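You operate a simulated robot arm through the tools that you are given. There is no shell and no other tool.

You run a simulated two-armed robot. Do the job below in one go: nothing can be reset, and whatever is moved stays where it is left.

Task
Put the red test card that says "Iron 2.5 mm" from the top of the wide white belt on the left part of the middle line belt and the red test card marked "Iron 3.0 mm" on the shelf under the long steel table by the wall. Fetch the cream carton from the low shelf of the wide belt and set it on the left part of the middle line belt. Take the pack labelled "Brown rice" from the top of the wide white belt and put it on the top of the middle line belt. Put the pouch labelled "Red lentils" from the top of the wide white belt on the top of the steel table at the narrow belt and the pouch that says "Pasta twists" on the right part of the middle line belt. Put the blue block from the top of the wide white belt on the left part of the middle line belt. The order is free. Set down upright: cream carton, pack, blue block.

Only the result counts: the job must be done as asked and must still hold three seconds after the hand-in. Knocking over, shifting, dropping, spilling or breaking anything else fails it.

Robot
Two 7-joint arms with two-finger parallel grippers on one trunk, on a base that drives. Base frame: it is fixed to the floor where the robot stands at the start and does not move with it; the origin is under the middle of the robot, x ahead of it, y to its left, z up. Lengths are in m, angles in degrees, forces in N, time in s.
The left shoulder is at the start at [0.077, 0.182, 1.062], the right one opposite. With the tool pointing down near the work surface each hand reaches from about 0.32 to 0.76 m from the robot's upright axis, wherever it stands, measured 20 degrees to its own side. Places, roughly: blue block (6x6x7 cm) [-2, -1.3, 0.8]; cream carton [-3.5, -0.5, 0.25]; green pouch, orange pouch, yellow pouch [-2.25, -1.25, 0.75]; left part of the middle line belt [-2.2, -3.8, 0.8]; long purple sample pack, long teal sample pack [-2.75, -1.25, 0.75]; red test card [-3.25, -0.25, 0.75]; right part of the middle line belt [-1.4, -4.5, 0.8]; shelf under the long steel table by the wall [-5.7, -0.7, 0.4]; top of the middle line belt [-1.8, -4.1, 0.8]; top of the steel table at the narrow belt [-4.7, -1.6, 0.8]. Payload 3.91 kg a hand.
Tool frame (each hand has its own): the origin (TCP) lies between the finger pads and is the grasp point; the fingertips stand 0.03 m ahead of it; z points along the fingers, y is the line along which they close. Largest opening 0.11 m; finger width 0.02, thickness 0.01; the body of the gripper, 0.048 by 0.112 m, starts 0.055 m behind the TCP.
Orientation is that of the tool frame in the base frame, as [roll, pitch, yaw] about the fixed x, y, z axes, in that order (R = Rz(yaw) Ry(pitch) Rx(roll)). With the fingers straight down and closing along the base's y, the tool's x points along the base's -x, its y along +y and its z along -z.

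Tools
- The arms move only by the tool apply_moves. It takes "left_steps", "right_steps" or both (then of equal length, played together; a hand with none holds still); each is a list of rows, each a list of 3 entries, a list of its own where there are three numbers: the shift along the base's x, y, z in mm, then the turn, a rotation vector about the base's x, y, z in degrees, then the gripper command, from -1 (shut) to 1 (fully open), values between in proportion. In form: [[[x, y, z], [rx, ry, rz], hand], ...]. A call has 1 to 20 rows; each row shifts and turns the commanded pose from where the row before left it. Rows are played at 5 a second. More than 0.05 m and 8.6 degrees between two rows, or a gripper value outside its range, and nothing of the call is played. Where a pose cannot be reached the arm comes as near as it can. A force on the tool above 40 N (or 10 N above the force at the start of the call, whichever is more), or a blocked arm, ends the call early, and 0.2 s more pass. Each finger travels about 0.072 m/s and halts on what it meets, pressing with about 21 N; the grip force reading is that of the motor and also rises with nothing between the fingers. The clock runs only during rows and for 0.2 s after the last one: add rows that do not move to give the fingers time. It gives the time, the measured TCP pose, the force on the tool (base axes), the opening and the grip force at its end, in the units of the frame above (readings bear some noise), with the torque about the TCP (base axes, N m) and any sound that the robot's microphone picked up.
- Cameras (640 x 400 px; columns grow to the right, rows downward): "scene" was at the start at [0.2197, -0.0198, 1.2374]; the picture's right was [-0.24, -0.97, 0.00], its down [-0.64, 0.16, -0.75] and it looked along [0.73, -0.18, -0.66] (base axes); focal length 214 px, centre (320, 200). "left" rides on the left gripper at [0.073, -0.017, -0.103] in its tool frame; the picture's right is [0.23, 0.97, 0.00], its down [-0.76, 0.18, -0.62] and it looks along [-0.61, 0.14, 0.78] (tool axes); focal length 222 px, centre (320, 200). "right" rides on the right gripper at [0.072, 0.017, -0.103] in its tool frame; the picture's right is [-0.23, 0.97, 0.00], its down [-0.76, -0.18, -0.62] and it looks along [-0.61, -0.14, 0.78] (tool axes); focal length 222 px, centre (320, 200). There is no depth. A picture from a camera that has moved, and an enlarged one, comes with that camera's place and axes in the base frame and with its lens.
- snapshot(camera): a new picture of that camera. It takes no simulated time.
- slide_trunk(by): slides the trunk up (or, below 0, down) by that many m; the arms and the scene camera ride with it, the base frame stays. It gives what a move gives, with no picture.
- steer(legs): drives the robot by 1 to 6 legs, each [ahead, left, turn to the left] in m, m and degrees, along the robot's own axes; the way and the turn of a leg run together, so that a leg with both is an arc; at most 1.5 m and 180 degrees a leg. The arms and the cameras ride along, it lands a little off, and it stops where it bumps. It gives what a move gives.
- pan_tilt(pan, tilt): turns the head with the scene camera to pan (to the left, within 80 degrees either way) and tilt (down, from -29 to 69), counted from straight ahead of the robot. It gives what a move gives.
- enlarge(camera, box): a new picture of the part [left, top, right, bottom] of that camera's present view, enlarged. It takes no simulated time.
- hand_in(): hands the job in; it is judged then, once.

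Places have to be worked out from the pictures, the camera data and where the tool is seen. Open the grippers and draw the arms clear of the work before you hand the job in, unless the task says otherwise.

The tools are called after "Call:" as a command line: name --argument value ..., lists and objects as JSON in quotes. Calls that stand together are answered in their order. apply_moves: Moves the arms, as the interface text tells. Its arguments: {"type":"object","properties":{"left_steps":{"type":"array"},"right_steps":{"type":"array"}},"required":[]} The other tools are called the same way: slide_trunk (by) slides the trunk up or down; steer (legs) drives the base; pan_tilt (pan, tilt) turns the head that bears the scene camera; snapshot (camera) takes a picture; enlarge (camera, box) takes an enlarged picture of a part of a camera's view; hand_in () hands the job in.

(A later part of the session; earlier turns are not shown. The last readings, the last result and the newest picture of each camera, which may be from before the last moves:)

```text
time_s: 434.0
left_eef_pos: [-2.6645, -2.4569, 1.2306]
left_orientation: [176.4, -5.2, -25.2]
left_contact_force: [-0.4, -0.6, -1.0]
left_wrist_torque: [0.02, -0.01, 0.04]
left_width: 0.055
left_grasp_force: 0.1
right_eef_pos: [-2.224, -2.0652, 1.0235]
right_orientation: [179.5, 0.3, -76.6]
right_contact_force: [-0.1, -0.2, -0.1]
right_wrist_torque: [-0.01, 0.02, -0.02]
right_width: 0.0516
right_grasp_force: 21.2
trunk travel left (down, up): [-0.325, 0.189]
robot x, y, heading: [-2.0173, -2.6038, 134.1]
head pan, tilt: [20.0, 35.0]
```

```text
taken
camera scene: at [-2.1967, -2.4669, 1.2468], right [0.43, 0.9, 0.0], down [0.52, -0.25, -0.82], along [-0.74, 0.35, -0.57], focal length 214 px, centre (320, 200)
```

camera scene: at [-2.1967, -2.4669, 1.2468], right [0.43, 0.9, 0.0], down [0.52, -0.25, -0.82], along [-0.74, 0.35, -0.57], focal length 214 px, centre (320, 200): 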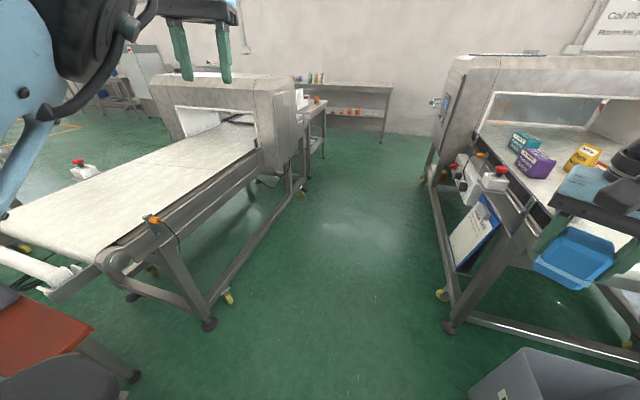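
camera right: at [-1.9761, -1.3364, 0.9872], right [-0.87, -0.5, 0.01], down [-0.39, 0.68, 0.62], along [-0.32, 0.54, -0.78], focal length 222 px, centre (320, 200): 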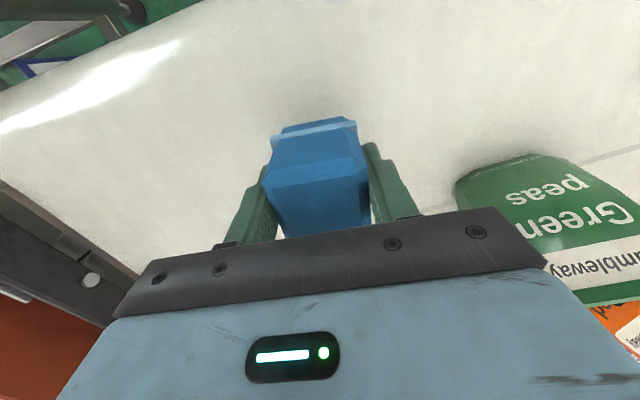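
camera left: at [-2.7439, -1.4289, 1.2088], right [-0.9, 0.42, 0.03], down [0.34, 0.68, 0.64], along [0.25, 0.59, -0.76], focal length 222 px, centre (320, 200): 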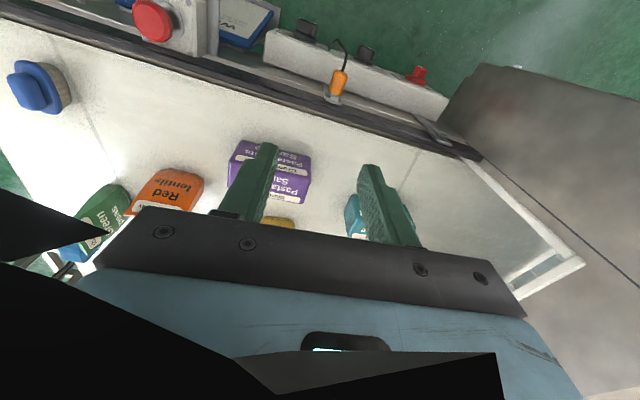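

I'm in the aisle. I turn left 90° to face the middle line, raise the trunk 8 cm, and strafe left.

Call:
steer --legs '[[0, 0, 90.5]]'

Call:
slide_trunk --by 0.08

Call:
pan_tilt --pan 10 --tilt 45

Call:
snapshot --camera "scene"

```text
time_s: 438.2
left_eef_pos: [-2.1637, -3.2503, 1.2306]
left_orientation: [176.5, -5.2, 65.2]
left_contact_force: [1.2, 0.1, 0.1]
left_wrist_torque: [-0.02, -0.01, -0.03]
left_width: 0.0548
left_grasp_force: 0.0
right_eef_pos: [-2.5597, -2.8124, 1.0245]
right_orientation: [179.5, 0.2, 13.7]
right_contact_force: [-0.5, 0.0, 0.8]
right_wrist_torque: [-0.02, -0.02, -0.01]
right_width: 0.0516
right_grasp_force: 20.8
trunk travel left (down, up): [-0.325, 0.189]
robot x, y, heading: [-2.0222, -2.6044, -135.4]
head pan, tilt: [20.0, 35.0]
```

```text
time_s: 439.4
left_eef_pos: [-2.1646, -3.25, 1.3086]
left_orientation: [176.4, -5.2, 65.2]
left_contact_force: [-0.9, 0.3, -1.4]
left_wrist_torque: [0.03, -0.01, 0.04]
left_width: 0.0551
left_grasp_force: 0.0
right_eef_pos: [-2.5589, -2.8131, 1.1026]
right_orientation: [179.6, 0.1, 13.7]
right_contact_force: [-0.5, 0.4, -0.6]
right_wrist_torque: [-0.02, -0.04, -0.01]
right_width: 0.0515
right_grasp_force: 21.5
trunk travel left (down, up): [-0.405, 0.109]
robot x, y, heading: [-2.0198, -2.6054, -135.4]
head pan, tilt: [20.0, 35.0]
```

```text
time_s: 440.1
left_eef_pos: [-2.1627, -3.2494, 1.3105]
left_orientation: [176.5, -5.2, 65.2]
left_contact_force: [0.0, -0.3, -1.1]
left_wrist_torque: [0.0, 0.01, 0.0]
left_width: 0.0551
left_grasp_force: 0.1
right_eef_pos: [-2.5578, -2.8131, 1.1039]
right_orientation: [179.5, 0.2, 13.7]
right_contact_force: [0.0, 0.1, -0.9]
right_wrist_torque: [0.01, 0.03, 0.0]
right_width: 0.0515
right_grasp_force: 20.8
trunk travel left (down, up): [-0.405, 0.109]
robot x, y, heading: [-2.0186, -2.6046, -135.3]
head pan, tilt: [10.0, 45.0]
```

```text
taken
camera scene: at [-2.1467, -2.7489, 1.3176], right [-0.82, 0.58, 0.0], down [0.41, 0.58, -0.71], along [-0.41, -0.58, -0.71], focal length 214 px, centre (320, 200)
```

scene: 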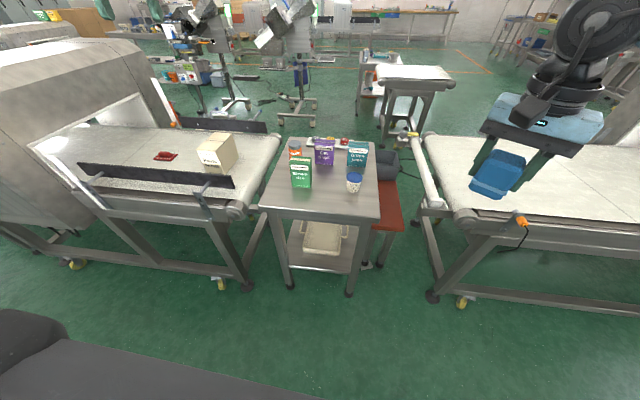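

The carton and card stand at u ≈ −0.98 and −1.26; I'll put the block in the 19 cm gap between them. I strafe left 0.92 m and move forward 0.2 m.

Call:
steer --legs '[[0, 0.92, 0], [0.2, 0, 0]]'

Call:
pan_tilt --pan -10 --tilt 45

Call:
snapshot --camera "scene"

Call:
snapshot --camera "right"

```text
time_s: 449.7
left_eef_pos: [-1.6724, -4.0402, 1.3104]
left_orientation: [176.5, -5.1, 64.7]
left_contact_force: [-0.9, 0.8, -0.7]
left_wrist_torque: [-0.01, 0.01, 0.02]
left_width: 0.0551
left_grasp_force: 0.1
right_eef_pos: [-2.0651, -3.5988, 1.105]
right_orientation: [179.4, 0.2, 13.2]
right_contact_force: [-0.8, -0.6, -0.4]
right_wrist_torque: [-0.03, 0.01, 0.0]
right_width: 0.0515
right_grasp_force: 20.8
trunk travel left (down, up): [-0.405, 0.109]
robot x, y, heading: [-1.5226, -3.3991, -135.6]
head pan, tilt: [10.0, 45.0]
```

```text
time_s: 450.5
left_eef_pos: [-1.6727, -4.0397, 1.3106]
left_orientation: [176.5, -5.2, 64.6]
left_contact_force: [0.4, 0.0, 0.1]
left_wrist_torque: [0.0, 0.0, 0.03]
left_width: 0.0549
left_grasp_force: 0.1
right_eef_pos: [-2.0639, -3.5984, 1.1031]
right_orientation: [179.5, 0.2, 13.3]
right_contact_force: [-0.2, 0.5, 0.4]
right_wrist_torque: [-0.01, 0.01, -0.01]
right_width: 0.0516
right_grasp_force: 21.5
trunk travel left (down, up): [-0.405, 0.109]
robot x, y, heading: [-1.5247, -3.3944, -135.6]
head pan, tilt: [-10.0, 45.0]
```

```text
taken
camera scene: at [-1.6718, -3.5186, 1.3175], right [-0.56, 0.83, 0.0], down [0.58, 0.4, -0.71], along [-0.58, -0.4, -0.71], focal length 214 px, centre (320, 200)
```

scene: 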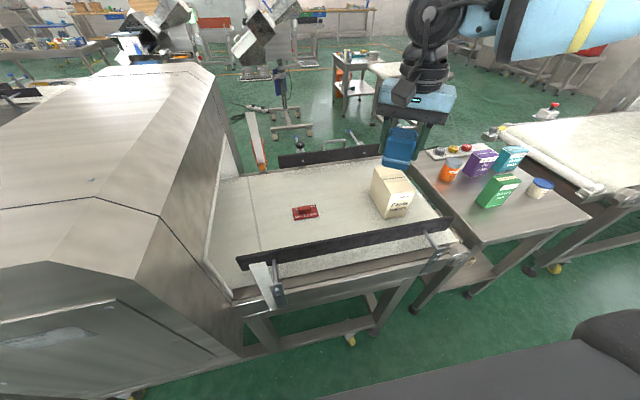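

```text
taken
camera right: at [-1.9878, -3.5986, 1.207], right [0.0, -1.0, 0.01], down [-0.78, 0.01, 0.62], along [-0.62, -0.01, -0.78], focal length 222 px, centre (320, 200)
```

right: 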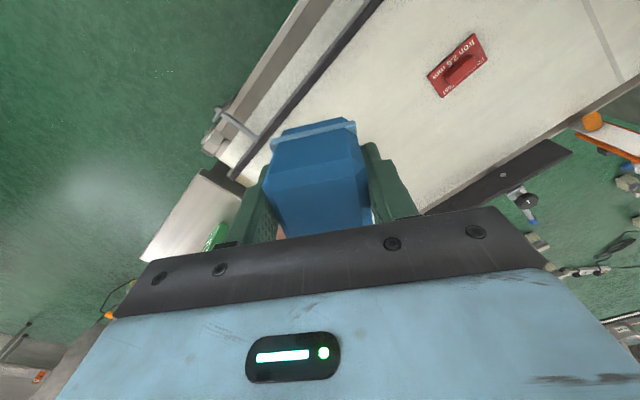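

The hand is nearly over the gap. I move the base 10 cm forward and 2 cm left, then position the block between the card and the carton and lower it.

Call:
steer --legs '[[0.08, 0.02, 0]]'

Call:
apply_moves --right_steps '[[[-10, -25, -30], [0, 0, 0], -1], [[-10, -25, -30], [0, 0, 0], -1], [[-5, -10, -40], [0, 0, 0], -1], [[0, 0, -40], [0, 0, 0], -1], [[0, 0, 0], [0, 0, 0], -1]]'

Call:
snapshot --camera "scene"

Call:
snapshot --camera "right"

```text
time_s: 451.6
left_eef_pos: [-1.7187, -4.1102, 1.3111]
left_orientation: [176.5, -5.0, 64.6]
left_contact_force: [-0.8, 0.2, -0.4]
left_wrist_torque: [-0.03, 0.0, 0.01]
left_width: 0.0552
left_grasp_force: 0.0
right_eef_pos: [-2.108, -3.6671, 1.1049]
right_orientation: [179.4, 0.2, 13.1]
right_contact_force: [0.0, -0.1, -0.7]
right_wrist_torque: [0.04, -0.02, 0.01]
right_width: 0.0515
right_grasp_force: 20.5
trunk travel left (down, up): [-0.405, 0.109]
robot x, y, heading: [-1.5682, -3.4616, -135.9]
head pan, tilt: [-10.0, 45.0]
```

```text
time_s: 452.8
left_eef_pos: [-1.7171, -4.108, 1.31]
left_orientation: [176.6, -5.1, 64.6]
left_contact_force: [0.0, 0.5, 0.2]
left_wrist_torque: [0.0, 0.0, -0.04]
left_width: 0.0551
left_grasp_force: 0.1
right_eef_pos: [-2.132, -3.7266, 0.964]
right_orientation: [179.4, 0.3, 13.0]
right_contact_force: [-0.9, 0.3, -0.5]
right_wrist_torque: [0.01, -0.01, 0.01]
right_width: 0.0514
right_grasp_force: 21.1
trunk travel left (down, up): [-0.405, 0.109]
robot x, y, heading: [-1.5642, -3.4637, -136.0]
head pan, tilt: [-10.0, 45.0]
```

```text
taken
camera scene: at [-1.715, -3.5877, 1.3176], right [-0.56, 0.83, 0.0], down [0.59, 0.4, -0.71], along [-0.59, -0.4, -0.71], focal length 214 px, centre (320, 200)
```

scene: 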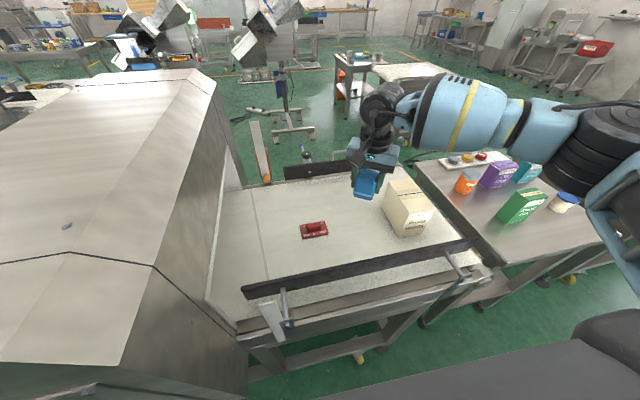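

```text
taken
camera right: at [-2.0555, -3.7268, 1.0667], right [0.0, -1.0, 0.01], down [-0.78, 0.01, 0.62], along [-0.62, -0.01, -0.78], focal length 222 px, centre (320, 200)
```

right: 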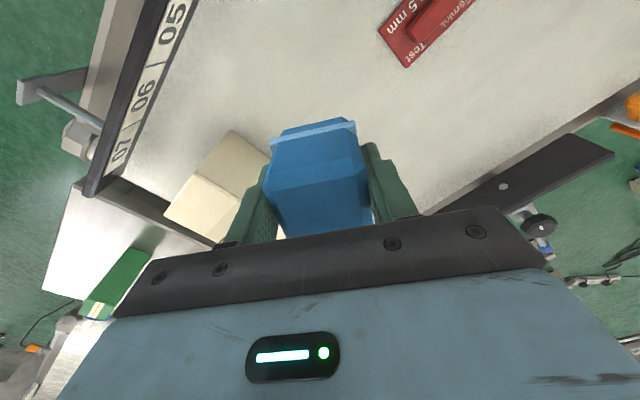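

Positioned at u ≈ −1.149 with clearance on both sides. I lower the block toward the belt.

Call:
apply_moves --right_steps '[[[0, 0, -30], [0, 0, 0], -1], [[0, 0, -30], [0, 0, 0], -1], [[0, 0, -30], [0, 0, 0], -1], [[0, 0, -30], [0, 0, 0], -1], [[0, 0, -15], [0, 0, 0], -1], [[0, 0, -8], [0, 0, 0], -1], [[0, 0, 0], [0, 0, 0], -1]]'

Call:
snapshot --camera "right"

Call:
enlarge --camera "scene" --box '[280, 120, 480, 260]'

```text
time_s: 454.4
left_eef_pos: [-1.717, -4.1083, 1.3103]
left_orientation: [176.4, -5.1, 64.6]
left_contact_force: [0.6, 0.6, 0.2]
left_wrist_torque: [0.0, 0.0, -0.02]
left_width: 0.0553
left_grasp_force: 0.1
right_eef_pos: [-2.1328, -3.7095, 0.8259]
right_orientation: [179.4, 0.3, 13.0]
right_contact_force: [0.1, 0.7, -0.4]
right_wrist_torque: [-0.01, 0.0, 0.02]
right_width: 0.0514
right_grasp_force: 21.5
right hand out of reach, approached as far as the arm can: row 3, 4, 5
trunk travel left (down, up): [-0.405, 0.109]
robot x, y, heading: [-1.5666, -3.461, -136.0]
head pan, tilt: [-10.0, 45.0]
```

```text
taken
camera right: at [-2.0559, -3.7096, 0.9296], right [0.0, -1.0, 0.01], down [-0.78, 0.01, 0.62], along [-0.62, -0.01, -0.78], focal length 222 px, centre (320, 200)
```

right: 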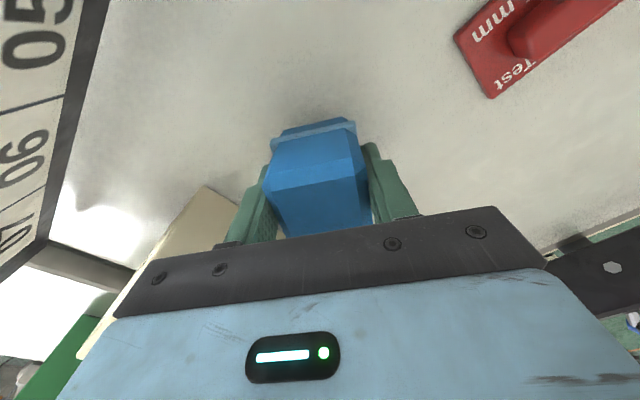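

```text
2.86 times, centred on (380, 190) of scene
camera zoom: at [-1.7151, -3.5878, 1.3175], right [-0.56, 0.83, 0.0], down [0.59, 0.4, -0.71], along [-0.59, -0.4, -0.71], focal length 613 px, centre (149, 229)
```

zoom: 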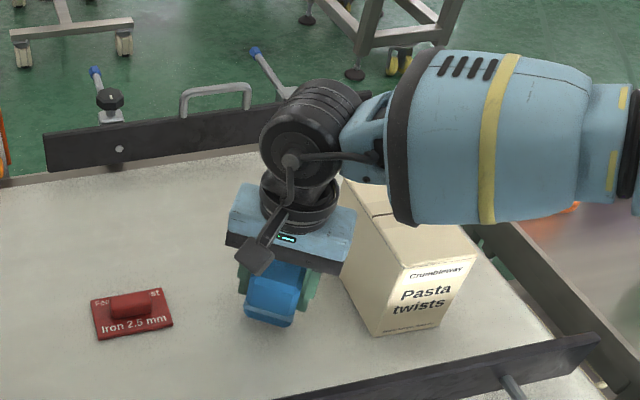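

The block hangs about 1.5 cm above the belt, clear of the carton. I lower it until contact.

Call:
apply_moves --right_steps '[[[0, 0, -5], [0, 0, 0], -1], [[0, 0, -4], [0, 0, 0], -1], [[0, 0, -4], [0, 0, 0], -1], [[0, 0, 0], [0, 0, 0], -1]]'

```text
time_s: 455.4
left_eef_pos: [-1.7174, -4.109, 1.3105]
left_orientation: [176.4, -5.0, 64.7]
left_contact_force: [0.0, 0.3, -0.3]
left_wrist_torque: [0.02, -0.01, 0.01]
left_width: 0.0549
left_grasp_force: 0.1
right_eef_pos: [-2.1305, -3.7062, 0.8155]
right_orientation: [179.4, 0.2, 13.0]
right_contact_force: [1.2, -0.4, -1.0]
right_wrist_torque: [0.0, -0.02, 0.02]
right_width: 0.0516
right_grasp_force: 20.6
right hand out of reach, approached as far as the arm can: row 1, 3
trunk travel left (down, up): [-0.405, 0.109]
robot x, y, heading: [-1.5679, -3.4657, -135.9]
head pan, tilt: [-10.0, 45.0]
```

Call:
apply_moves --right_steps '[[[0, 0, -3], [0, 0, 0], -1], [[0, 0, -3], [0, 0, 0], -1], [[0, 0, -2], [0, 0, 0], -1], [[0, 0, 0], [0, 0, 0], -1]]'

Call:
snapshot --camera "right"

```text
time_s: 456.4
left_eef_pos: [-1.7168, -4.1092, 1.3111]
left_orientation: [176.6, -5.1, 64.6]
left_contact_force: [0.6, -0.7, -0.3]
left_wrist_torque: [-0.01, 0.02, -0.02]
left_width: 0.0548
left_grasp_force: 0.1
right_eef_pos: [-2.1316, -3.7037, 0.8097]
right_orientation: [179.3, 0.4, 13.1]
right_contact_force: [-1.5, -0.1, 5.8]
right_wrist_torque: [0.2, -0.06, 0.05]
right_width: 0.0515
right_grasp_force: 20.6
right hand out of reach, approached as far as the arm can: row 3
trunk travel left (down, up): [-0.405, 0.109]
robot x, y, heading: [-1.5658, -3.4689, -135.9]
head pan, tilt: [-10.0, 45.0]
```

```text
taken
camera right: at [-2.0546, -3.7027, 0.912], right [0.0, -1.0, 0.01], down [-0.78, 0.01, 0.62], along [-0.62, -0.01, -0.78], focal length 222 px, centre (320, 200)
```

right: 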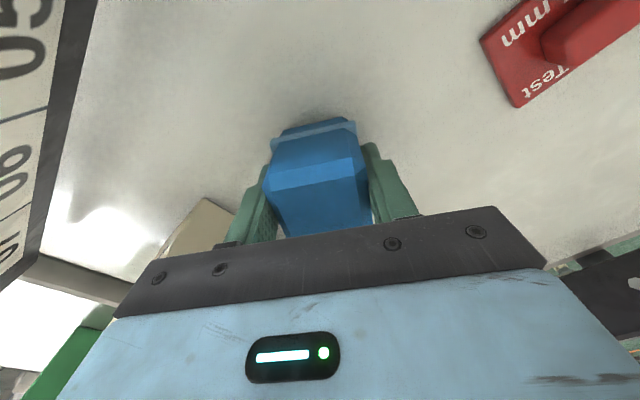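

Contact felt (6 N). I release the block gently and rise straight up.

Call:
apply_moves --right_steps '[[[0, 0, 0], [0, 0, 0], 0.2], [[0, 0, 0], [0, 0, 0], 0.45], [[0, 0, 0], [0, 0, 0], 0.45], [[0, 0, 15], [0, 0, 0], 0.45], [[0, 0, 25], [0, 0, 0], 0.45], [[0, 0, 30], [0, 0, 0], 0.45], [[0, 0, 30], [0, 0, 0], 0.45], [[0, 0, 30], [0, 0, 0], 0.45], [[0, 0, 30], [0, 0, 0], 0.45], [[0, 0, 0], [0, 0, 0], 0.45]]'

Call:
snapshot --camera "scene"

Call:
snapshot --camera "right"

```text
time_s: 458.6
left_eef_pos: [-1.7178, -4.1087, 1.3086]
left_orientation: [176.4, -5.1, 64.7]
left_contact_force: [-0.4, -0.4, -0.1]
left_wrist_torque: [0.04, 0.01, 0.01]
left_width: 0.055
left_grasp_force: 0.2
right_eef_pos: [-2.1317, -3.7022, 0.9675]
right_orientation: [179.5, 0.1, 13.1]
right_contact_force: [-0.1, 0.1, -0.1]
right_wrist_torque: [-0.01, -0.04, 0.02]
right_width: 0.0798
right_grasp_force: 0.1
trunk travel left (down, up): [-0.405, 0.109]
robot x, y, heading: [-1.5671, -3.4621, -136.1]
head pan, tilt: [-10.0, 45.0]
```

```text
taken
camera scene: at [-1.7154, -3.5878, 1.3174], right [-0.56, 0.83, 0.0], down [0.59, 0.4, -0.71], along [-0.59, -0.4, -0.71], focal length 214 px, centre (320, 200)
```

scene: 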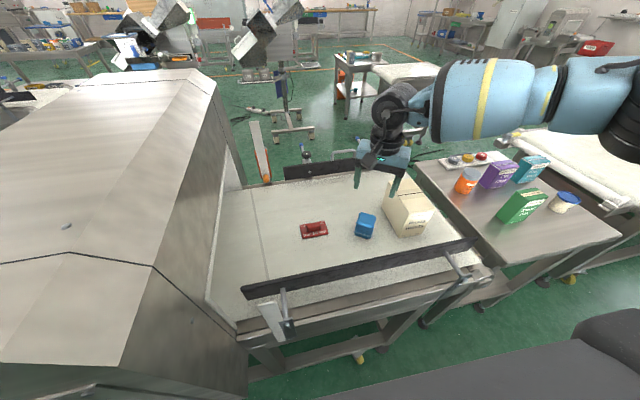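

```text
taken
camera right: at [-2.0558, -3.7031, 1.0698], right [0.0, -1.0, 0.01], down [-0.78, 0.01, 0.62], along [-0.62, -0.01, -0.78], focal length 222 px, centre (320, 200)
```

right: 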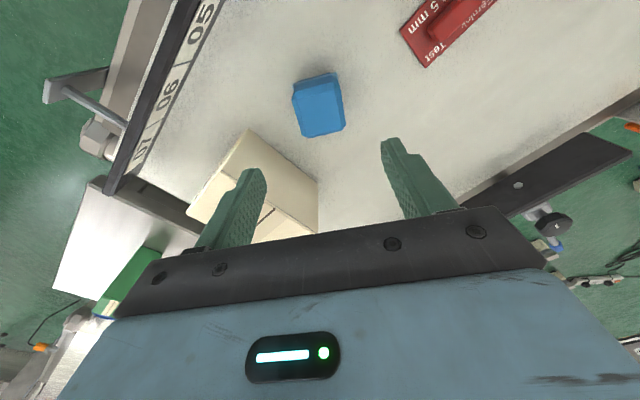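

The block stands upright between the card and the carton. Now I retreat, restore the right hand's neutral yaw, and return to the wide belt for the pouches and the pack.

Call:
apply_moves --right_steps '[[[10, 10, 20], [0, 0, 7.5], 0.45], [[15, 15, 20], [0, 0, 7.5], 0.45], [[15, 15, 10], [0, 0, 7.5], 0.45], [[15, 15, 0], [0, 0, 7.5], 0.45], [[10, 10, 0], [0, 0, 0], 0.45], [[0, 0, 0], [0, 0, 0], 0.45]]'

Call:
steer --legs '[[-0.25, 0, 0], [0, -0.8, 0], [0, 0, -90]]'

Call:
pan_tilt --pan 0 --tilt 30

Call:
snapshot --camera "scene"

```text
time_s: 460.0
left_eef_pos: [-1.7177, -4.1097, 1.3103]
left_orientation: [176.5, -5.0, 64.6]
left_contact_force: [-0.5, -0.6, -1.0]
left_wrist_torque: [0.03, 0.03, 0.01]
left_width: 0.0551
left_grasp_force: 0.1
right_eef_pos: [-2.0653, -3.6364, 1.0174]
right_orientation: [179.5, 0.2, 43.1]
right_contact_force: [-0.5, 0.4, -0.4]
right_wrist_torque: [-0.02, -0.04, 0.02]
right_width: 0.0798
right_grasp_force: 0.0
trunk travel left (down, up): [-0.405, 0.109]
robot x, y, heading: [-1.5679, -3.4674, -135.9]
head pan, tilt: [-10.0, 45.0]
```

```text
time_s: 472.6
left_eef_pos: [-2.5874, -2.5709, 1.3099]
left_orientation: [176.5, -5.1, -24.9]
left_contact_force: [-1.0, -0.2, -0.3]
left_wrist_torque: [-0.02, -0.01, 0.0]
left_width: 0.055
left_grasp_force: 0.1
right_eef_pos: [-2.1184, -2.219, 1.0165]
right_orientation: [179.5, 0.2, -46.3]
right_contact_force: [-0.6, 1.0, -0.2]
right_wrist_torque: [0.01, -0.02, 0.0]
right_width: 0.0795
right_grasp_force: 0.1
trunk travel left (down, up): [-0.405, 0.109]
robot x, y, heading: [-1.9393, -2.7131, 134.4]
head pan, tilt: [-10.0, 45.0]
```

```text
time_s: 473.3
left_eef_pos: [-2.5865, -2.5705, 1.3098]
left_orientation: [176.4, -5.1, -24.8]
left_contact_force: [0.3, 0.1, 0.9]
left_wrist_torque: [0.03, -0.02, 0.0]
left_width: 0.0551
left_grasp_force: 0.1
right_eef_pos: [-2.1181, -2.2184, 1.0173]
right_orientation: [179.4, 0.2, -46.4]
right_contact_force: [-0.3, 0.4, -0.2]
right_wrist_torque: [0.01, 0.01, -0.01]
right_width: 0.0799
right_grasp_force: 0.1
trunk travel left (down, up): [-0.405, 0.109]
robot x, y, heading: [-1.9389, -2.7174, 134.8]
head pan, tilt: [0.0, 30.0]
```

```text
taken
camera scene: at [-2.0844, -2.5711, 1.3401], right [0.71, 0.7, 0.0], down [0.35, -0.36, -0.87], along [-0.61, 0.62, -0.5], focal length 214 px, centre (320, 200)
```

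scene: 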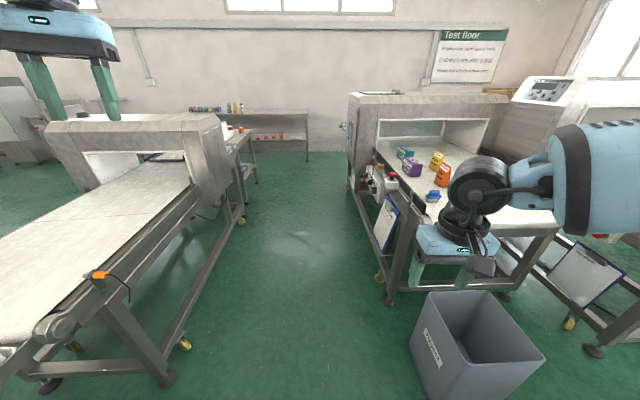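

I drive along the aisle to the wide belt and turn right to face its product end.

Call:
steer --legs '[[0, 0.2, 0], [1.33, 0, 0], [0, 0, -90]]'

Call:
slide_trunk --by -0.08

Call:
pan_tilt --pan 0 --tilt 45

Call:
snapshot --camera "scene"

```text
time_s: 485.9
left_eef_pos: [-2.9351, -1.2583, 1.3115]
left_orientation: [176.5, -5.0, -112.3]
left_contact_force: [-0.3, 0.2, -0.4]
left_wrist_torque: [-0.01, 0.02, -0.04]
left_width: 0.0548
left_grasp_force: 0.1
right_eef_pos: [-2.5602, -1.7118, 1.0167]
right_orientation: [179.4, 0.3, -133.7]
right_contact_force: [0.0, -0.1, 0.5]
right_wrist_torque: [0.04, 0.0, 0.0]
right_width: 0.08
right_grasp_force: 0.0
trunk travel left (down, up): [-0.405, 0.109]
robot x, y, heading: [-3.0494, -1.9134, 47.3]
head pan, tilt: [0.0, 30.0]
```

```text
time_s: 487.0
left_eef_pos: [-2.9359, -1.2592, 1.2321]
left_orientation: [176.5, -5.0, -112.3]
left_contact_force: [0.3, 0.1, 0.4]
left_wrist_torque: [-0.01, -0.04, 0.05]
left_width: 0.055
left_grasp_force: 0.1
right_eef_pos: [-2.5603, -1.7111, 0.9363]
right_orientation: [179.4, 0.2, -133.8]
right_contact_force: [0.3, -0.2, 0.2]
right_wrist_torque: [0.0, -0.03, -0.04]
right_width: 0.0799
right_grasp_force: 0.1
trunk travel left (down, up): [-0.325, 0.189]
robot x, y, heading: [-3.0467, -1.9123, 47.4]
head pan, tilt: [0.0, 30.0]
```

```text
time_s: 487.8
left_eef_pos: [-2.9341, -1.2588, 1.231]
left_orientation: [176.5, -5.1, -112.3]
left_contact_force: [0.2, -0.1, -1.6]
left_wrist_torque: [-0.02, -0.02, 0.02]
left_width: 0.055
left_grasp_force: 0.1
right_eef_pos: [-2.5601, -1.712, 0.9366]
right_orientation: [179.4, 0.3, -133.7]
right_contact_force: [0.1, -0.8, 0.1]
right_wrist_torque: [0.0, 0.01, 0.0]
right_width: 0.0802
right_grasp_force: 0.1
trunk travel left (down, up): [-0.325, 0.189]
robot x, y, heading: [-3.0532, -1.9083, 47.0]
head pan, tilt: [0.0, 45.0]
```

```text
taken
camera scene: at [-2.9009, -1.7478, 1.232], right [0.73, -0.68, 0.0], down [-0.48, -0.52, -0.71], along [0.48, 0.52, -0.71], focal length 214 px, centre (320, 200)
```

scene: 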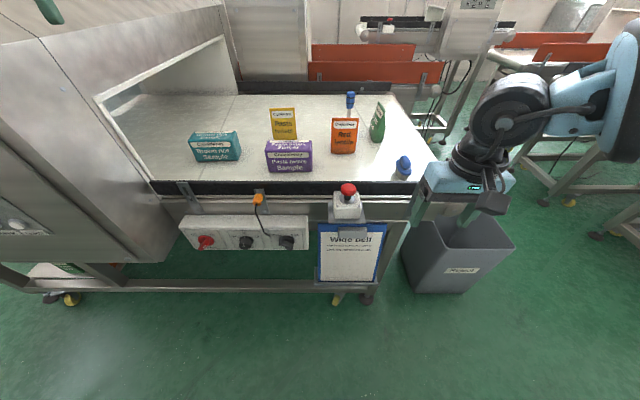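

A clear view of all items. I enlarge to see the pouches' and packs' shapes.

Call:
enlarge --camera "scene" --box '[180, 85, 420, 205]'

Call:
snapshot --camera "right"

```text
2.67 times, centred on (300, 145) of scene
camera zoom: at [-2.9009, -1.7478, 1.232], right [0.73, -0.68, 0.0], down [-0.48, -0.52, -0.71], along [0.48, 0.52, -0.71], focal length 572 px, centre (373, 347)
```

zoom: 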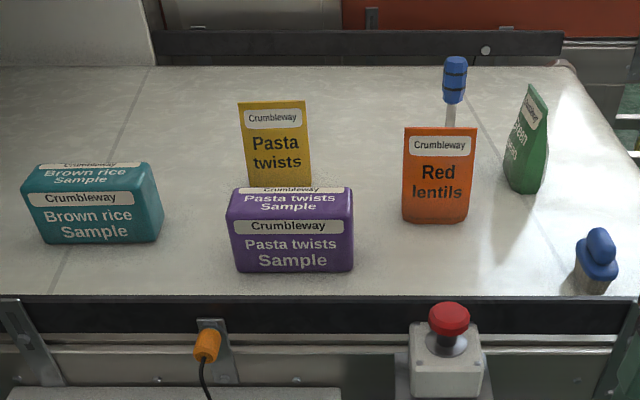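

```text
taken
camera right: at [-2.6206, -1.7537, 1.0397], right [-0.55, 0.84, 0.01], down [0.66, 0.42, 0.62], along [0.52, 0.35, -0.78], focal length 222 px, centre (320, 200)
```

right: 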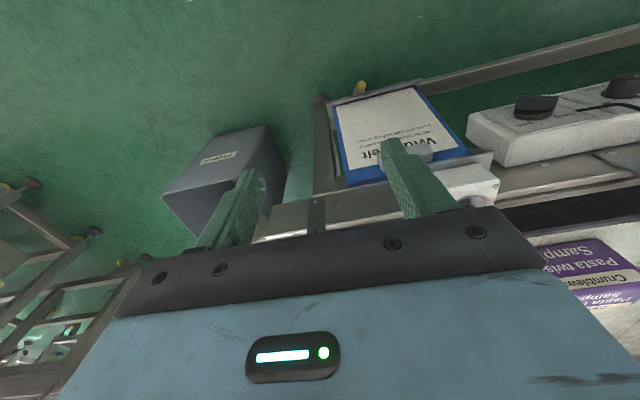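

The pouches are about 9 cm wide with flat sides, so I can grip them across their width with the tilted tool. I straighten my heading, shift 15 cm left and come 24 cm closer for "Red lentils".

Call:
steer --legs '[[0, 0, -2.3], [0, 0.15, 0], [0.22, 0, 0]]'

Call:
apply_moves --right_steps '[[[5, 5, 25], [5.1, -5.1, 0], 1], [[5, 5, 25], [5.1, -5.1, 0], 1], [[5, 5, 25], [5.1, -5.1, 0], 1], [[5, 5, 15], [5.1, -5.1, 0], 1], [[5, 5, 0], [5.1, -5.1, 0], 1], [[5, 5, 0], [5.1, -5.1, 0], 1], [[0, 0, 0], [0, 0, 0], 1]]'

Call:
snapshot --camera "scene"

Call:
snapshot --camera "right"

```text
time_s: 489.8
left_eef_pos: [-2.9776, -1.1958, 1.2315]
left_orientation: [177.2, -6.2, -115.5]
left_contact_force: [6.4, -11.5, 1.1]
left_wrist_torque: [-0.32, -0.17, 0.24]
left_width: 0.0493
left_grasp_force: 0.0
right_eef_pos: [-2.6292, -1.6568, 0.9372]
right_orientation: [179.3, 0.2, -136.2]
right_contact_force: [-0.5, 0.0, -0.5]
right_wrist_torque: [-0.01, 0.0, 0.01]
right_width: 0.0799
right_grasp_force: 0.1
trunk travel left (down, up): [-0.325, 0.189]
robot x, y, heading: [-3.1265, -1.8332, 44.7]
head pan, tilt: [0.0, 45.0]
stopped in leg 2: the force on the tool passed its limit at 50 N (the readings are from after the stop); the commanded pose is now the measured one
```

```text
time_s: 491.4
left_eef_pos: [-2.9786, -1.196, 1.2308]
left_orientation: [177.1, -6.1, -115.3]
left_contact_force: [11.2, -14.5, 2.6]
left_wrist_torque: [-0.36, -0.23, 0.22]
left_width: 0.0469
left_grasp_force: 0.1
right_eef_pos: [-2.5993, -1.6277, 1.0265]
right_orientation: [178.2, 43.6, -136.7]
right_contact_force: [-0.1, -0.8, 0.1]
right_wrist_torque: [-0.01, -0.03, 0.0]
right_width: 0.11
right_grasp_force: 0.1
trunk travel left (down, up): [-0.325, 0.189]
robot x, y, heading: [-3.1223, -1.8355, 45.0]
head pan, tilt: [0.0, 45.0]
```

```text
taken
camera scene: at [-2.9699, -1.6796, 1.2321], right [0.71, -0.71, 0.0], down [-0.5, -0.5, -0.71], along [0.5, 0.5, -0.71], focal length 214 px, centre (320, 200)
```

scene: 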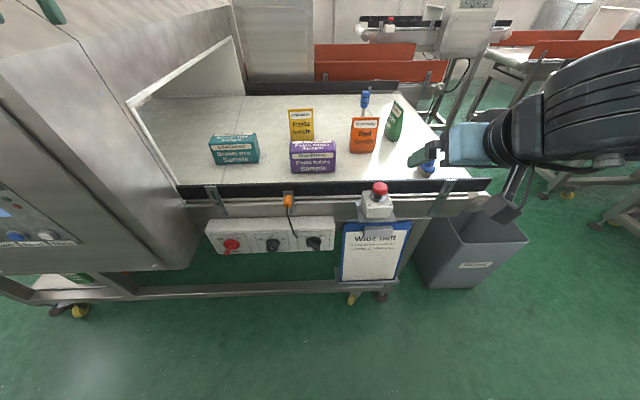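

```text
taken
camera right: at [-2.6966, -1.7022, 1.0515], right [-0.56, 0.81, 0.18], down [0.23, -0.06, 0.97], along [0.79, 0.59, -0.15], focal length 222 px, centre (320, 200)
```

right: 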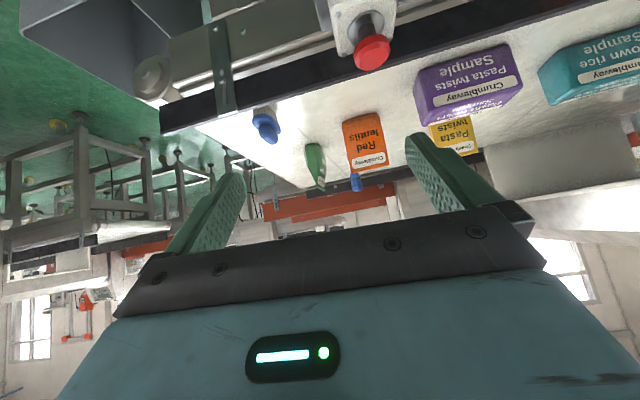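

The left hand touched the hood's top edge during the strafe. I move right 7 cm to release it and raise the trunk 12 cm so it clears the hood.

Call:
steer --legs '[[0, -0.08, 0]]'

Call:
slide_trunk --by 0.13

Call:
pan_tilt --pan 45 --tilt 10

Call:
snapshot --camera "scene"

```text
time_s: 492.8
left_eef_pos: [-2.9244, -1.2501, 1.229]
left_orientation: [177.2, -6.1, -115.1]
left_contact_force: [0.3, -0.2, 0.8]
left_wrist_torque: [0.03, 0.0, 0.01]
left_width: 0.055
left_grasp_force: 0.1
right_eef_pos: [-2.5432, -1.68, 1.0261]
right_orientation: [178.3, 43.4, -136.3]
right_contact_force: [0.5, -0.3, 0.1]
right_wrist_torque: [-0.02, -0.02, -0.01]
right_width: 0.1102
right_grasp_force: 0.1
trunk travel left (down, up): [-0.325, 0.189]
robot x, y, heading: [-3.0722, -1.8944, 45.2]
head pan, tilt: [0.0, 45.0]
```

```text
time_s: 494.4
left_eef_pos: [-2.9496, -1.2741, 1.4141]
left_orientation: [179.2, -0.4, -115.1]
left_contact_force: [-0.1, 0.0, -0.6]
left_wrist_torque: [-0.02, 0.01, 0.03]
left_width: 0.0549
left_grasp_force: 0.1
right_eef_pos: [-2.5421, -1.679, 1.1551]
right_orientation: [178.3, 43.3, -136.5]
right_contact_force: [-0.4, 0.6, -0.3]
right_wrist_torque: [0.0, 0.01, 0.01]
right_width: 0.1101
right_grasp_force: 0.0
trunk travel left (down, up): [-0.455, 0.059]
robot x, y, heading: [-3.0705, -1.8906, 45.2]
head pan, tilt: [0.0, 45.0]
```

```text
time_s: 495.5
left_eef_pos: [-2.9502, -1.2752, 1.414]
left_orientation: [179.1, -0.2, -115.2]
left_contact_force: [-0.3, -0.1, 0.7]
left_wrist_torque: [-0.02, 0.03, 0.0]
left_width: 0.055
left_grasp_force: 0.0
right_eef_pos: [-2.544, -1.6795, 1.1559]
right_orientation: [178.4, 43.4, -136.4]
right_contact_force: [-0.8, 0.0, 0.4]
right_wrist_torque: [0.0, 0.0, 0.01]
right_width: 0.1099
right_grasp_force: 0.1
trunk travel left (down, up): [-0.455, 0.059]
robot x, y, heading: [-3.069, -1.8916, 44.8]
head pan, tilt: [45.0, 10.0]
```

```text
taken
camera scene: at [-3.014, -1.7396, 1.4333], right [1.0, 0.0, 0.0], down [0.0, -0.17, -0.98], along [0.0, 0.98, -0.17], focal length 214 px, centre (320, 200)
```

scene: 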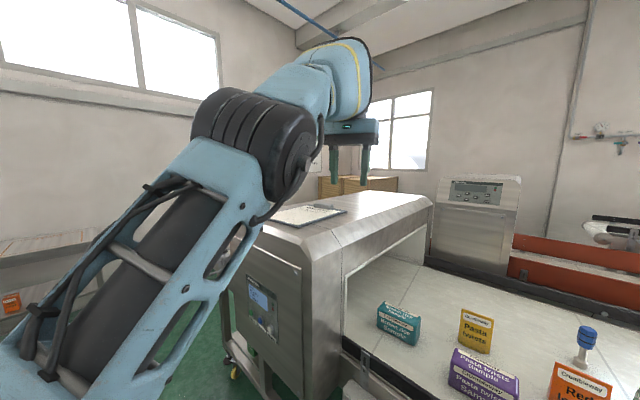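

Now the left hand is well above the hood. I strafe 12 cm left and drive 0.26 m forward for the lentils pouch.

Call:
steer --legs '[[0, 0.11, 0], [0.25, 0, 0]]'

Call:
pan_tilt --pan -10 --tilt 50

Call:
snapshot --camera "scene"

Call:
snapshot --camera "right"

```text
time_s: 498.5
left_eef_pos: [-2.8565, -1.0218, 1.4142]
left_orientation: [179.2, -0.3, -115.2]
left_contact_force: [-0.3, 0.8, 0.3]
left_wrist_torque: [-0.01, 0.03, -0.03]
left_width: 0.0551
left_grasp_force: 0.1
right_eef_pos: [-2.4492, -1.4257, 1.158]
right_orientation: [178.3, 43.5, -136.4]
right_contact_force: [0.5, 0.0, -0.3]
right_wrist_torque: [0.02, -0.04, 0.0]
right_width: 0.11
right_grasp_force: 0.1
trunk travel left (down, up): [-0.455, 0.059]
robot x, y, heading: [-2.9738, -1.6329, 45.0]
head pan, tilt: [45.0, 10.0]
```

```text
time_s: 499.8
left_eef_pos: [-2.8554, -1.022, 1.4151]
left_orientation: [179.2, -0.1, -115.1]
left_contact_force: [-0.1, 0.0, -0.1]
left_wrist_torque: [0.01, 0.03, -0.01]
left_width: 0.0553
left_grasp_force: 0.2
right_eef_pos: [-2.4483, -1.4257, 1.1567]
right_orientation: [178.4, 43.4, -136.4]
right_contact_force: [-0.3, -0.6, 0.0]
right_wrist_torque: [0.01, -0.02, 0.04]
right_width: 0.1099
right_grasp_force: 0.0
trunk travel left (down, up): [-0.455, 0.059]
robot x, y, heading: [-2.9712, -1.6381, 45.2]
head pan, tilt: [-10.0, 50.0]
```

```text
taken
camera scene: at [-2.8554, -1.5341, 1.3716], right [0.58, -0.82, 0.0], down [-0.63, -0.44, -0.64], along [0.53, 0.37, -0.77], focal length 214 px, centre (320, 200)
```

scene: 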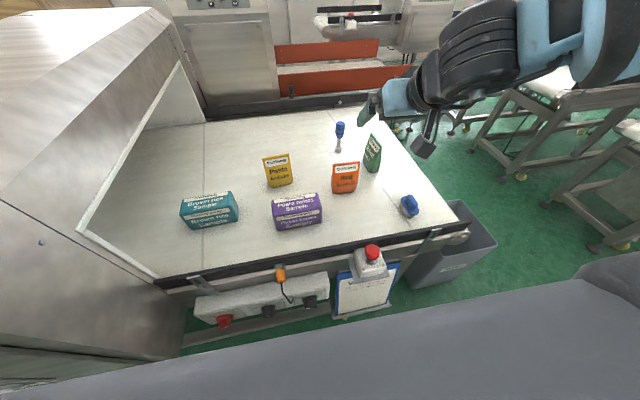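

```text
taken
camera right: at [-2.5459, -1.5011, 1.1819], right [-0.57, 0.81, 0.18], down [0.23, -0.05, 0.97], along [0.79, 0.59, -0.15], focal length 222 px, centre (320, 200)
```

right: 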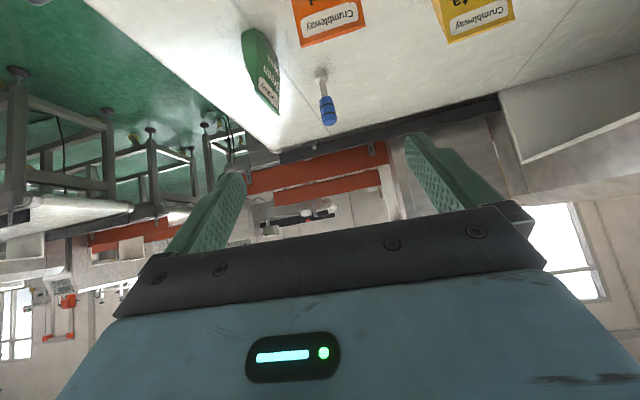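

Lentils centre is at about (-2.376, -1.310). I bring the tilted hand above it, fully open.

Call:
apply_moves --right_steps '[[[9.4, 16.5, -31], [0, 0, 0], 1], [[9.4, 16.5, -31], [0, 0, 0], 1], [[9.4, 16.5, -31], [0, 0, 0], 1], [[9.4, 16.5, -31], [0, 0, 0], 1], [[9.4, 16.5, -31], [0, 0, 0], 1], [[9.4, 16.5, -31], [0, 0, 0], 1], [[0, 0, 0], [0, 0, 0], 1]]'

Call:
snapshot --camera "right"

Call:
enlarge --camera "scene" --box '[240, 100, 480, 260]'

```text
time_s: 501.4
left_eef_pos: [-2.8573, -1.0224, 1.4157]
left_orientation: [179.2, -0.2, -115.1]
left_contact_force: [-0.7, -0.9, 0.6]
left_wrist_torque: [0.01, 0.02, 0.01]
left_width: 0.0553
left_grasp_force: 0.0
right_eef_pos: [-2.3895, -1.3263, 0.9695]
right_orientation: [178.4, 43.5, -136.2]
right_contact_force: [0.2, 0.2, 0.2]
right_wrist_torque: [-0.02, 0.02, 0.01]
right_width: 0.1098
right_grasp_force: 0.1
trunk travel left (down, up): [-0.455, 0.059]
robot x, y, heading: [-2.973, -1.6359, 45.3]
head pan, tilt: [-10.0, 50.0]
```

```text
taken
camera right: at [-2.487, -1.4035, 0.9947], right [-0.57, 0.81, 0.18], down [0.23, -0.05, 0.97], along [0.79, 0.59, -0.15], focal length 222 px, centre (320, 200)
```

right: 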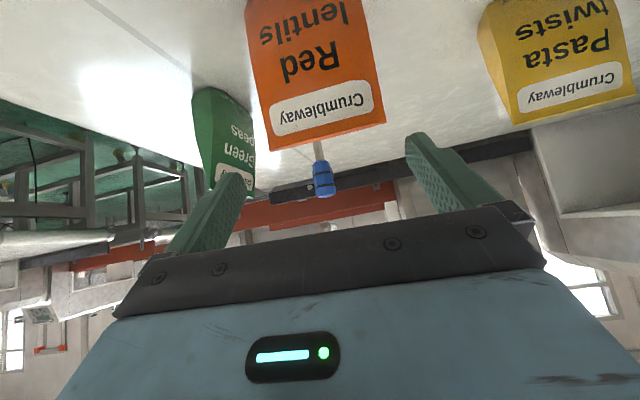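

```text
2.50 times, centred on (360, 180) of scene
camera zoom: at [-2.8561, -1.5346, 1.3717], right [0.57, -0.82, 0.0], down [-0.63, -0.44, -0.64], along [0.53, 0.37, -0.77], focal length 536 px, centre (220, 250)
```

zoom: 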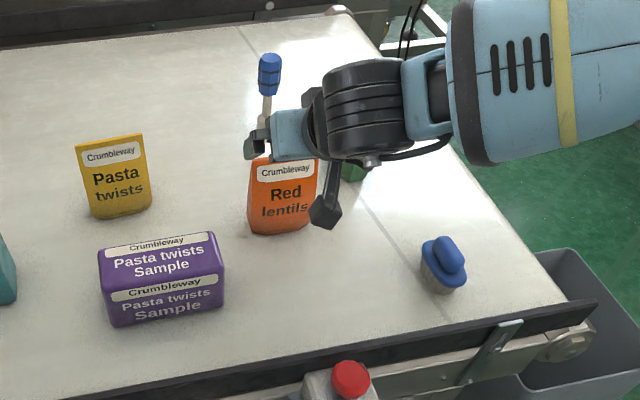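

The pouch is aligned with the fingers, 8 mm to the left. I correct and descend around it.

Call:
apply_moves --right_steps '[[[-3, 7, -5], [0, 0, 0], 1], [[3, 3, -23], [0, 0, 0], 1], [[3, 3, -23], [0, 0, 0], 1], [[3, 3, -23], [0, 0, 0], 1], [[2, 2, -20], [0, 0, 0], 1], [[0, 0, 0], [0, 0, 0], 1]]'

Call:
snapshot --camera "right"

Call:
enlarge --camera "scene" --box '[240, 100, 480, 260]'

```text
time_s: 502.8
left_eef_pos: [-2.8558, -1.0225, 1.4153]
left_orientation: [179.2, -0.1, -115.1]
left_contact_force: [0.7, -0.3, 0.3]
left_wrist_torque: [0.03, -0.03, -0.01]
left_width: 0.0549
left_grasp_force: 0.1
right_eef_pos: [-2.3791, -1.3392, 0.8943]
right_orientation: [178.5, 43.4, -136.4]
right_contact_force: [-0.3, 0.2, 1.3]
right_wrist_torque: [-0.01, 0.01, 0.01]
right_width: 0.11
right_grasp_force: 0.1
right hand out of reach, approached as far as the arm can: row 3, 4, 5
trunk travel left (down, up): [-0.455, 0.059]
robot x, y, heading: [-2.976, -1.6353, 44.8]
head pan, tilt: [-10.0, 50.0]
```

```text
taken
camera right: at [-2.4767, -1.4147, 0.9194], right [-0.57, 0.81, 0.18], down [0.23, -0.05, 0.97], along [0.79, 0.59, -0.15], focal length 222 px, centre (320, 200)
```

right: 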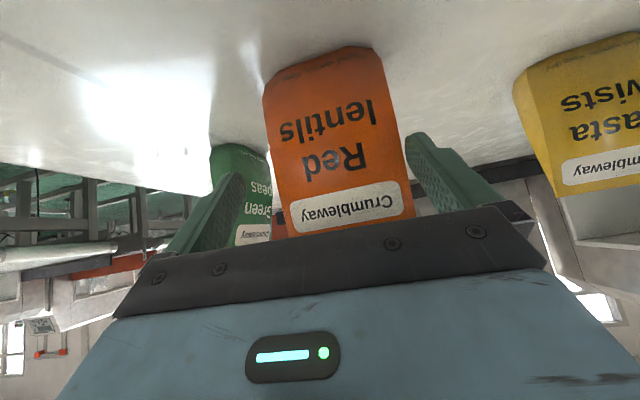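

```text
2.50 times, centred on (360, 180) of scene
camera zoom: at [-2.8556, -1.5342, 1.3715], right [0.57, -0.82, 0.0], down [-0.63, -0.44, -0.64], along [0.53, 0.37, -0.77], focal length 536 px, centre (220, 250)
```

zoom: 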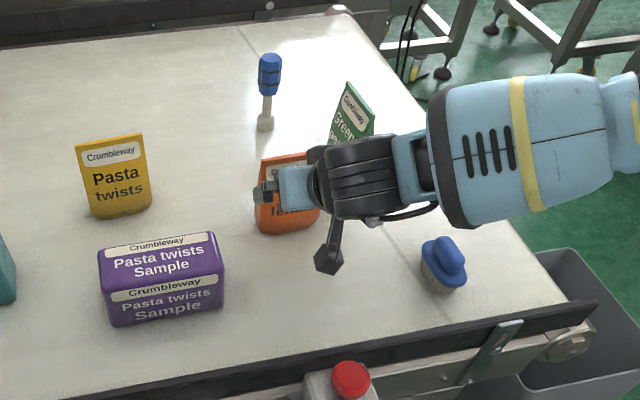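

The fingers straddle the pouch; I nudge the base 2 cm forward (and 6 mm left) for a better overlap, then close.

Call:
steer --legs '[[0.02, 0.006, 0]]'

Call:
snapshot --camera "right"

```text
time_s: 503.6
left_eef_pos: [-2.8473, -1.0069, 1.4168]
left_orientation: [179.2, 0.1, -115.1]
left_contact_force: [-0.1, -0.8, 0.6]
left_wrist_torque: [0.02, -0.04, -0.02]
left_width: 0.0549
left_grasp_force: 0.2
right_eef_pos: [-2.3702, -1.3217, 0.8968]
right_orientation: [178.5, 43.6, -136.4]
right_contact_force: [0.5, -0.6, -0.1]
right_wrist_torque: [0.0, -0.01, -0.03]
right_width: 0.1097
right_grasp_force: 0.1
trunk travel left (down, up): [-0.455, 0.059]
robot x, y, heading: [-2.9675, -1.6204, 45.1]
head pan, tilt: [-10.0, 50.0]
```

```text
taken
camera right: at [-2.4679, -1.3983, 0.921], right [-0.57, 0.8, 0.18], down [0.23, -0.05, 0.97], along [0.79, 0.59, -0.15], focal length 222 px, centre (320, 200)
```

right: 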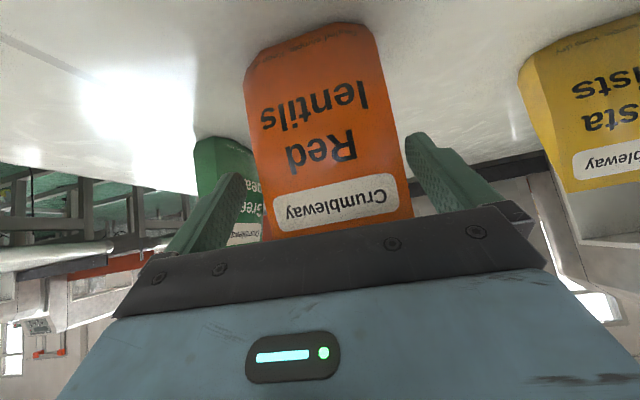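

Call:
steer --legs '[[0.013, 0, 0]]'

Call:
apply_moves --right_steps '[[[0, 0, 0], [0, 0, 0], 0.7], [[0, 0, 0], [0, 0, 0], 0.3], [[0, 0, 0], [0, 0, 0], -1], [[0, 0, 0], [0, 0, 0], -1], [[0, 0, 0], [0, 0, 0], -1]]'

Call:
snapshot --camera "right"

```text
time_s: 504.3
left_eef_pos: [-2.8388, -0.9966, 1.4172]
left_orientation: [179.2, -0.1, -115.2]
left_contact_force: [-0.5, -0.7, -0.2]
left_wrist_torque: [0.03, -0.03, -0.02]
left_width: 0.0548
left_grasp_force: 0.0
right_eef_pos: [-2.3619, -1.3118, 0.8967]
right_orientation: [178.5, 43.6, -136.2]
right_contact_force: [-0.4, 0.3, 0.6]
right_wrist_torque: [-0.04, 0.01, 0.02]
right_width: 0.1099
right_grasp_force: 0.1
trunk travel left (down, up): [-0.455, 0.059]
robot x, y, heading: [-2.9542, -1.6083, 45.3]
head pan, tilt: [-10.0, 50.0]
```

```text
time_s: 505.5
left_eef_pos: [-2.8375, -0.9956, 1.4157]
left_orientation: [179.2, -0.2, -115.2]
left_contact_force: [0.3, 0.6, -0.2]
left_wrist_torque: [0.03, -0.01, 0.02]
left_width: 0.0548
left_grasp_force: 0.0
right_eef_pos: [-2.3601, -1.3123, 0.8946]
right_orientation: [178.4, 43.4, -136.4]
right_contact_force: [-0.1, 0.4, -0.4]
right_wrist_torque: [0.02, 0.0, 0.01]
right_width: 0.0907
right_grasp_force: 21.2
trunk travel left (down, up): [-0.455, 0.059]
robot x, y, heading: [-2.9586, -1.6094, 45.3]
head pan, tilt: [-10.0, 50.0]
```

```text
taken
camera right: at [-2.4581, -1.388, 0.9197], right [-0.57, 0.81, 0.18], down [0.23, -0.05, 0.97], along [0.79, 0.59, -0.15], focal length 222 px, centre (320, 200)
```

right: 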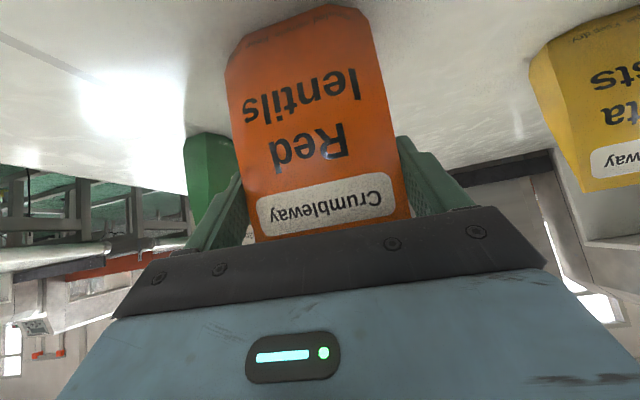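

Gripped at 9.1 cm. I lift slightly and check.

Call:
apply_moves --right_steps '[[[0, 0, 5], [0, 0, 0], -1], [[0, 0, 10], [0, 0, 0], -1], [[-5, -5, 20], [0, 0, 0], -1], [[0, 0, 0], [0, 0, 0], -1]]'

Call:
snapshot --camera "right"

Call:
enlarge --camera "scene" --box '[240, 100, 480, 260]'

```text
time_s: 506.5
left_eef_pos: [-2.8382, -0.9952, 1.4156]
left_orientation: [179.2, -0.1, -115.2]
left_contact_force: [-0.5, 0.0, -0.4]
left_wrist_torque: [-0.01, 0.03, 0.03]
left_width: 0.0551
left_grasp_force: 0.2
right_eef_pos: [-2.365, -1.3153, 0.9301]
right_orientation: [178.4, 43.4, -136.3]
right_contact_force: [-0.3, -0.6, -1.9]
right_wrist_torque: [0.05, 0.0, -0.03]
right_width: 0.0904
right_grasp_force: 21.3
trunk travel left (down, up): [-0.455, 0.059]
robot x, y, heading: [-2.9562, -1.6067, 45.2]
head pan, tilt: [-10.0, 50.0]
```

```text
taken
camera right: at [-2.4626, -1.392, 0.9547], right [-0.57, 0.81, 0.18], down [0.23, -0.05, 0.97], along [0.79, 0.59, -0.15], focal length 222 px, centre (320, 200)
```

right: 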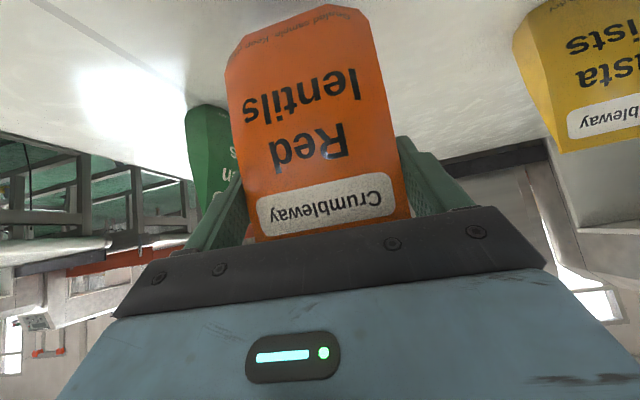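

```text
2.50 times, centred on (360, 180) of scene
camera zoom: at [-2.8365, -1.5075, 1.3714], right [0.57, -0.82, 0.0], down [-0.63, -0.44, -0.64], along [0.53, 0.37, -0.77], focal length 536 px, centre (220, 250)
```

zoom: 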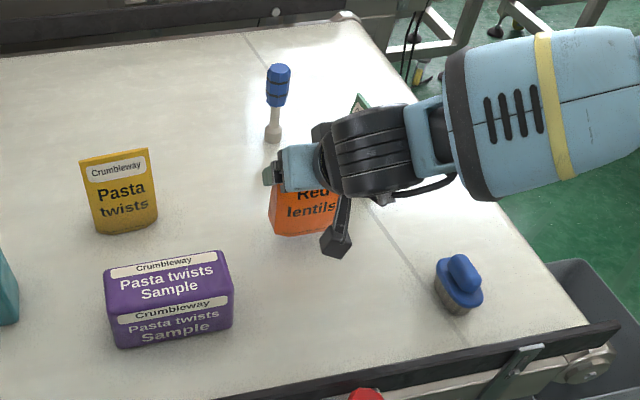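

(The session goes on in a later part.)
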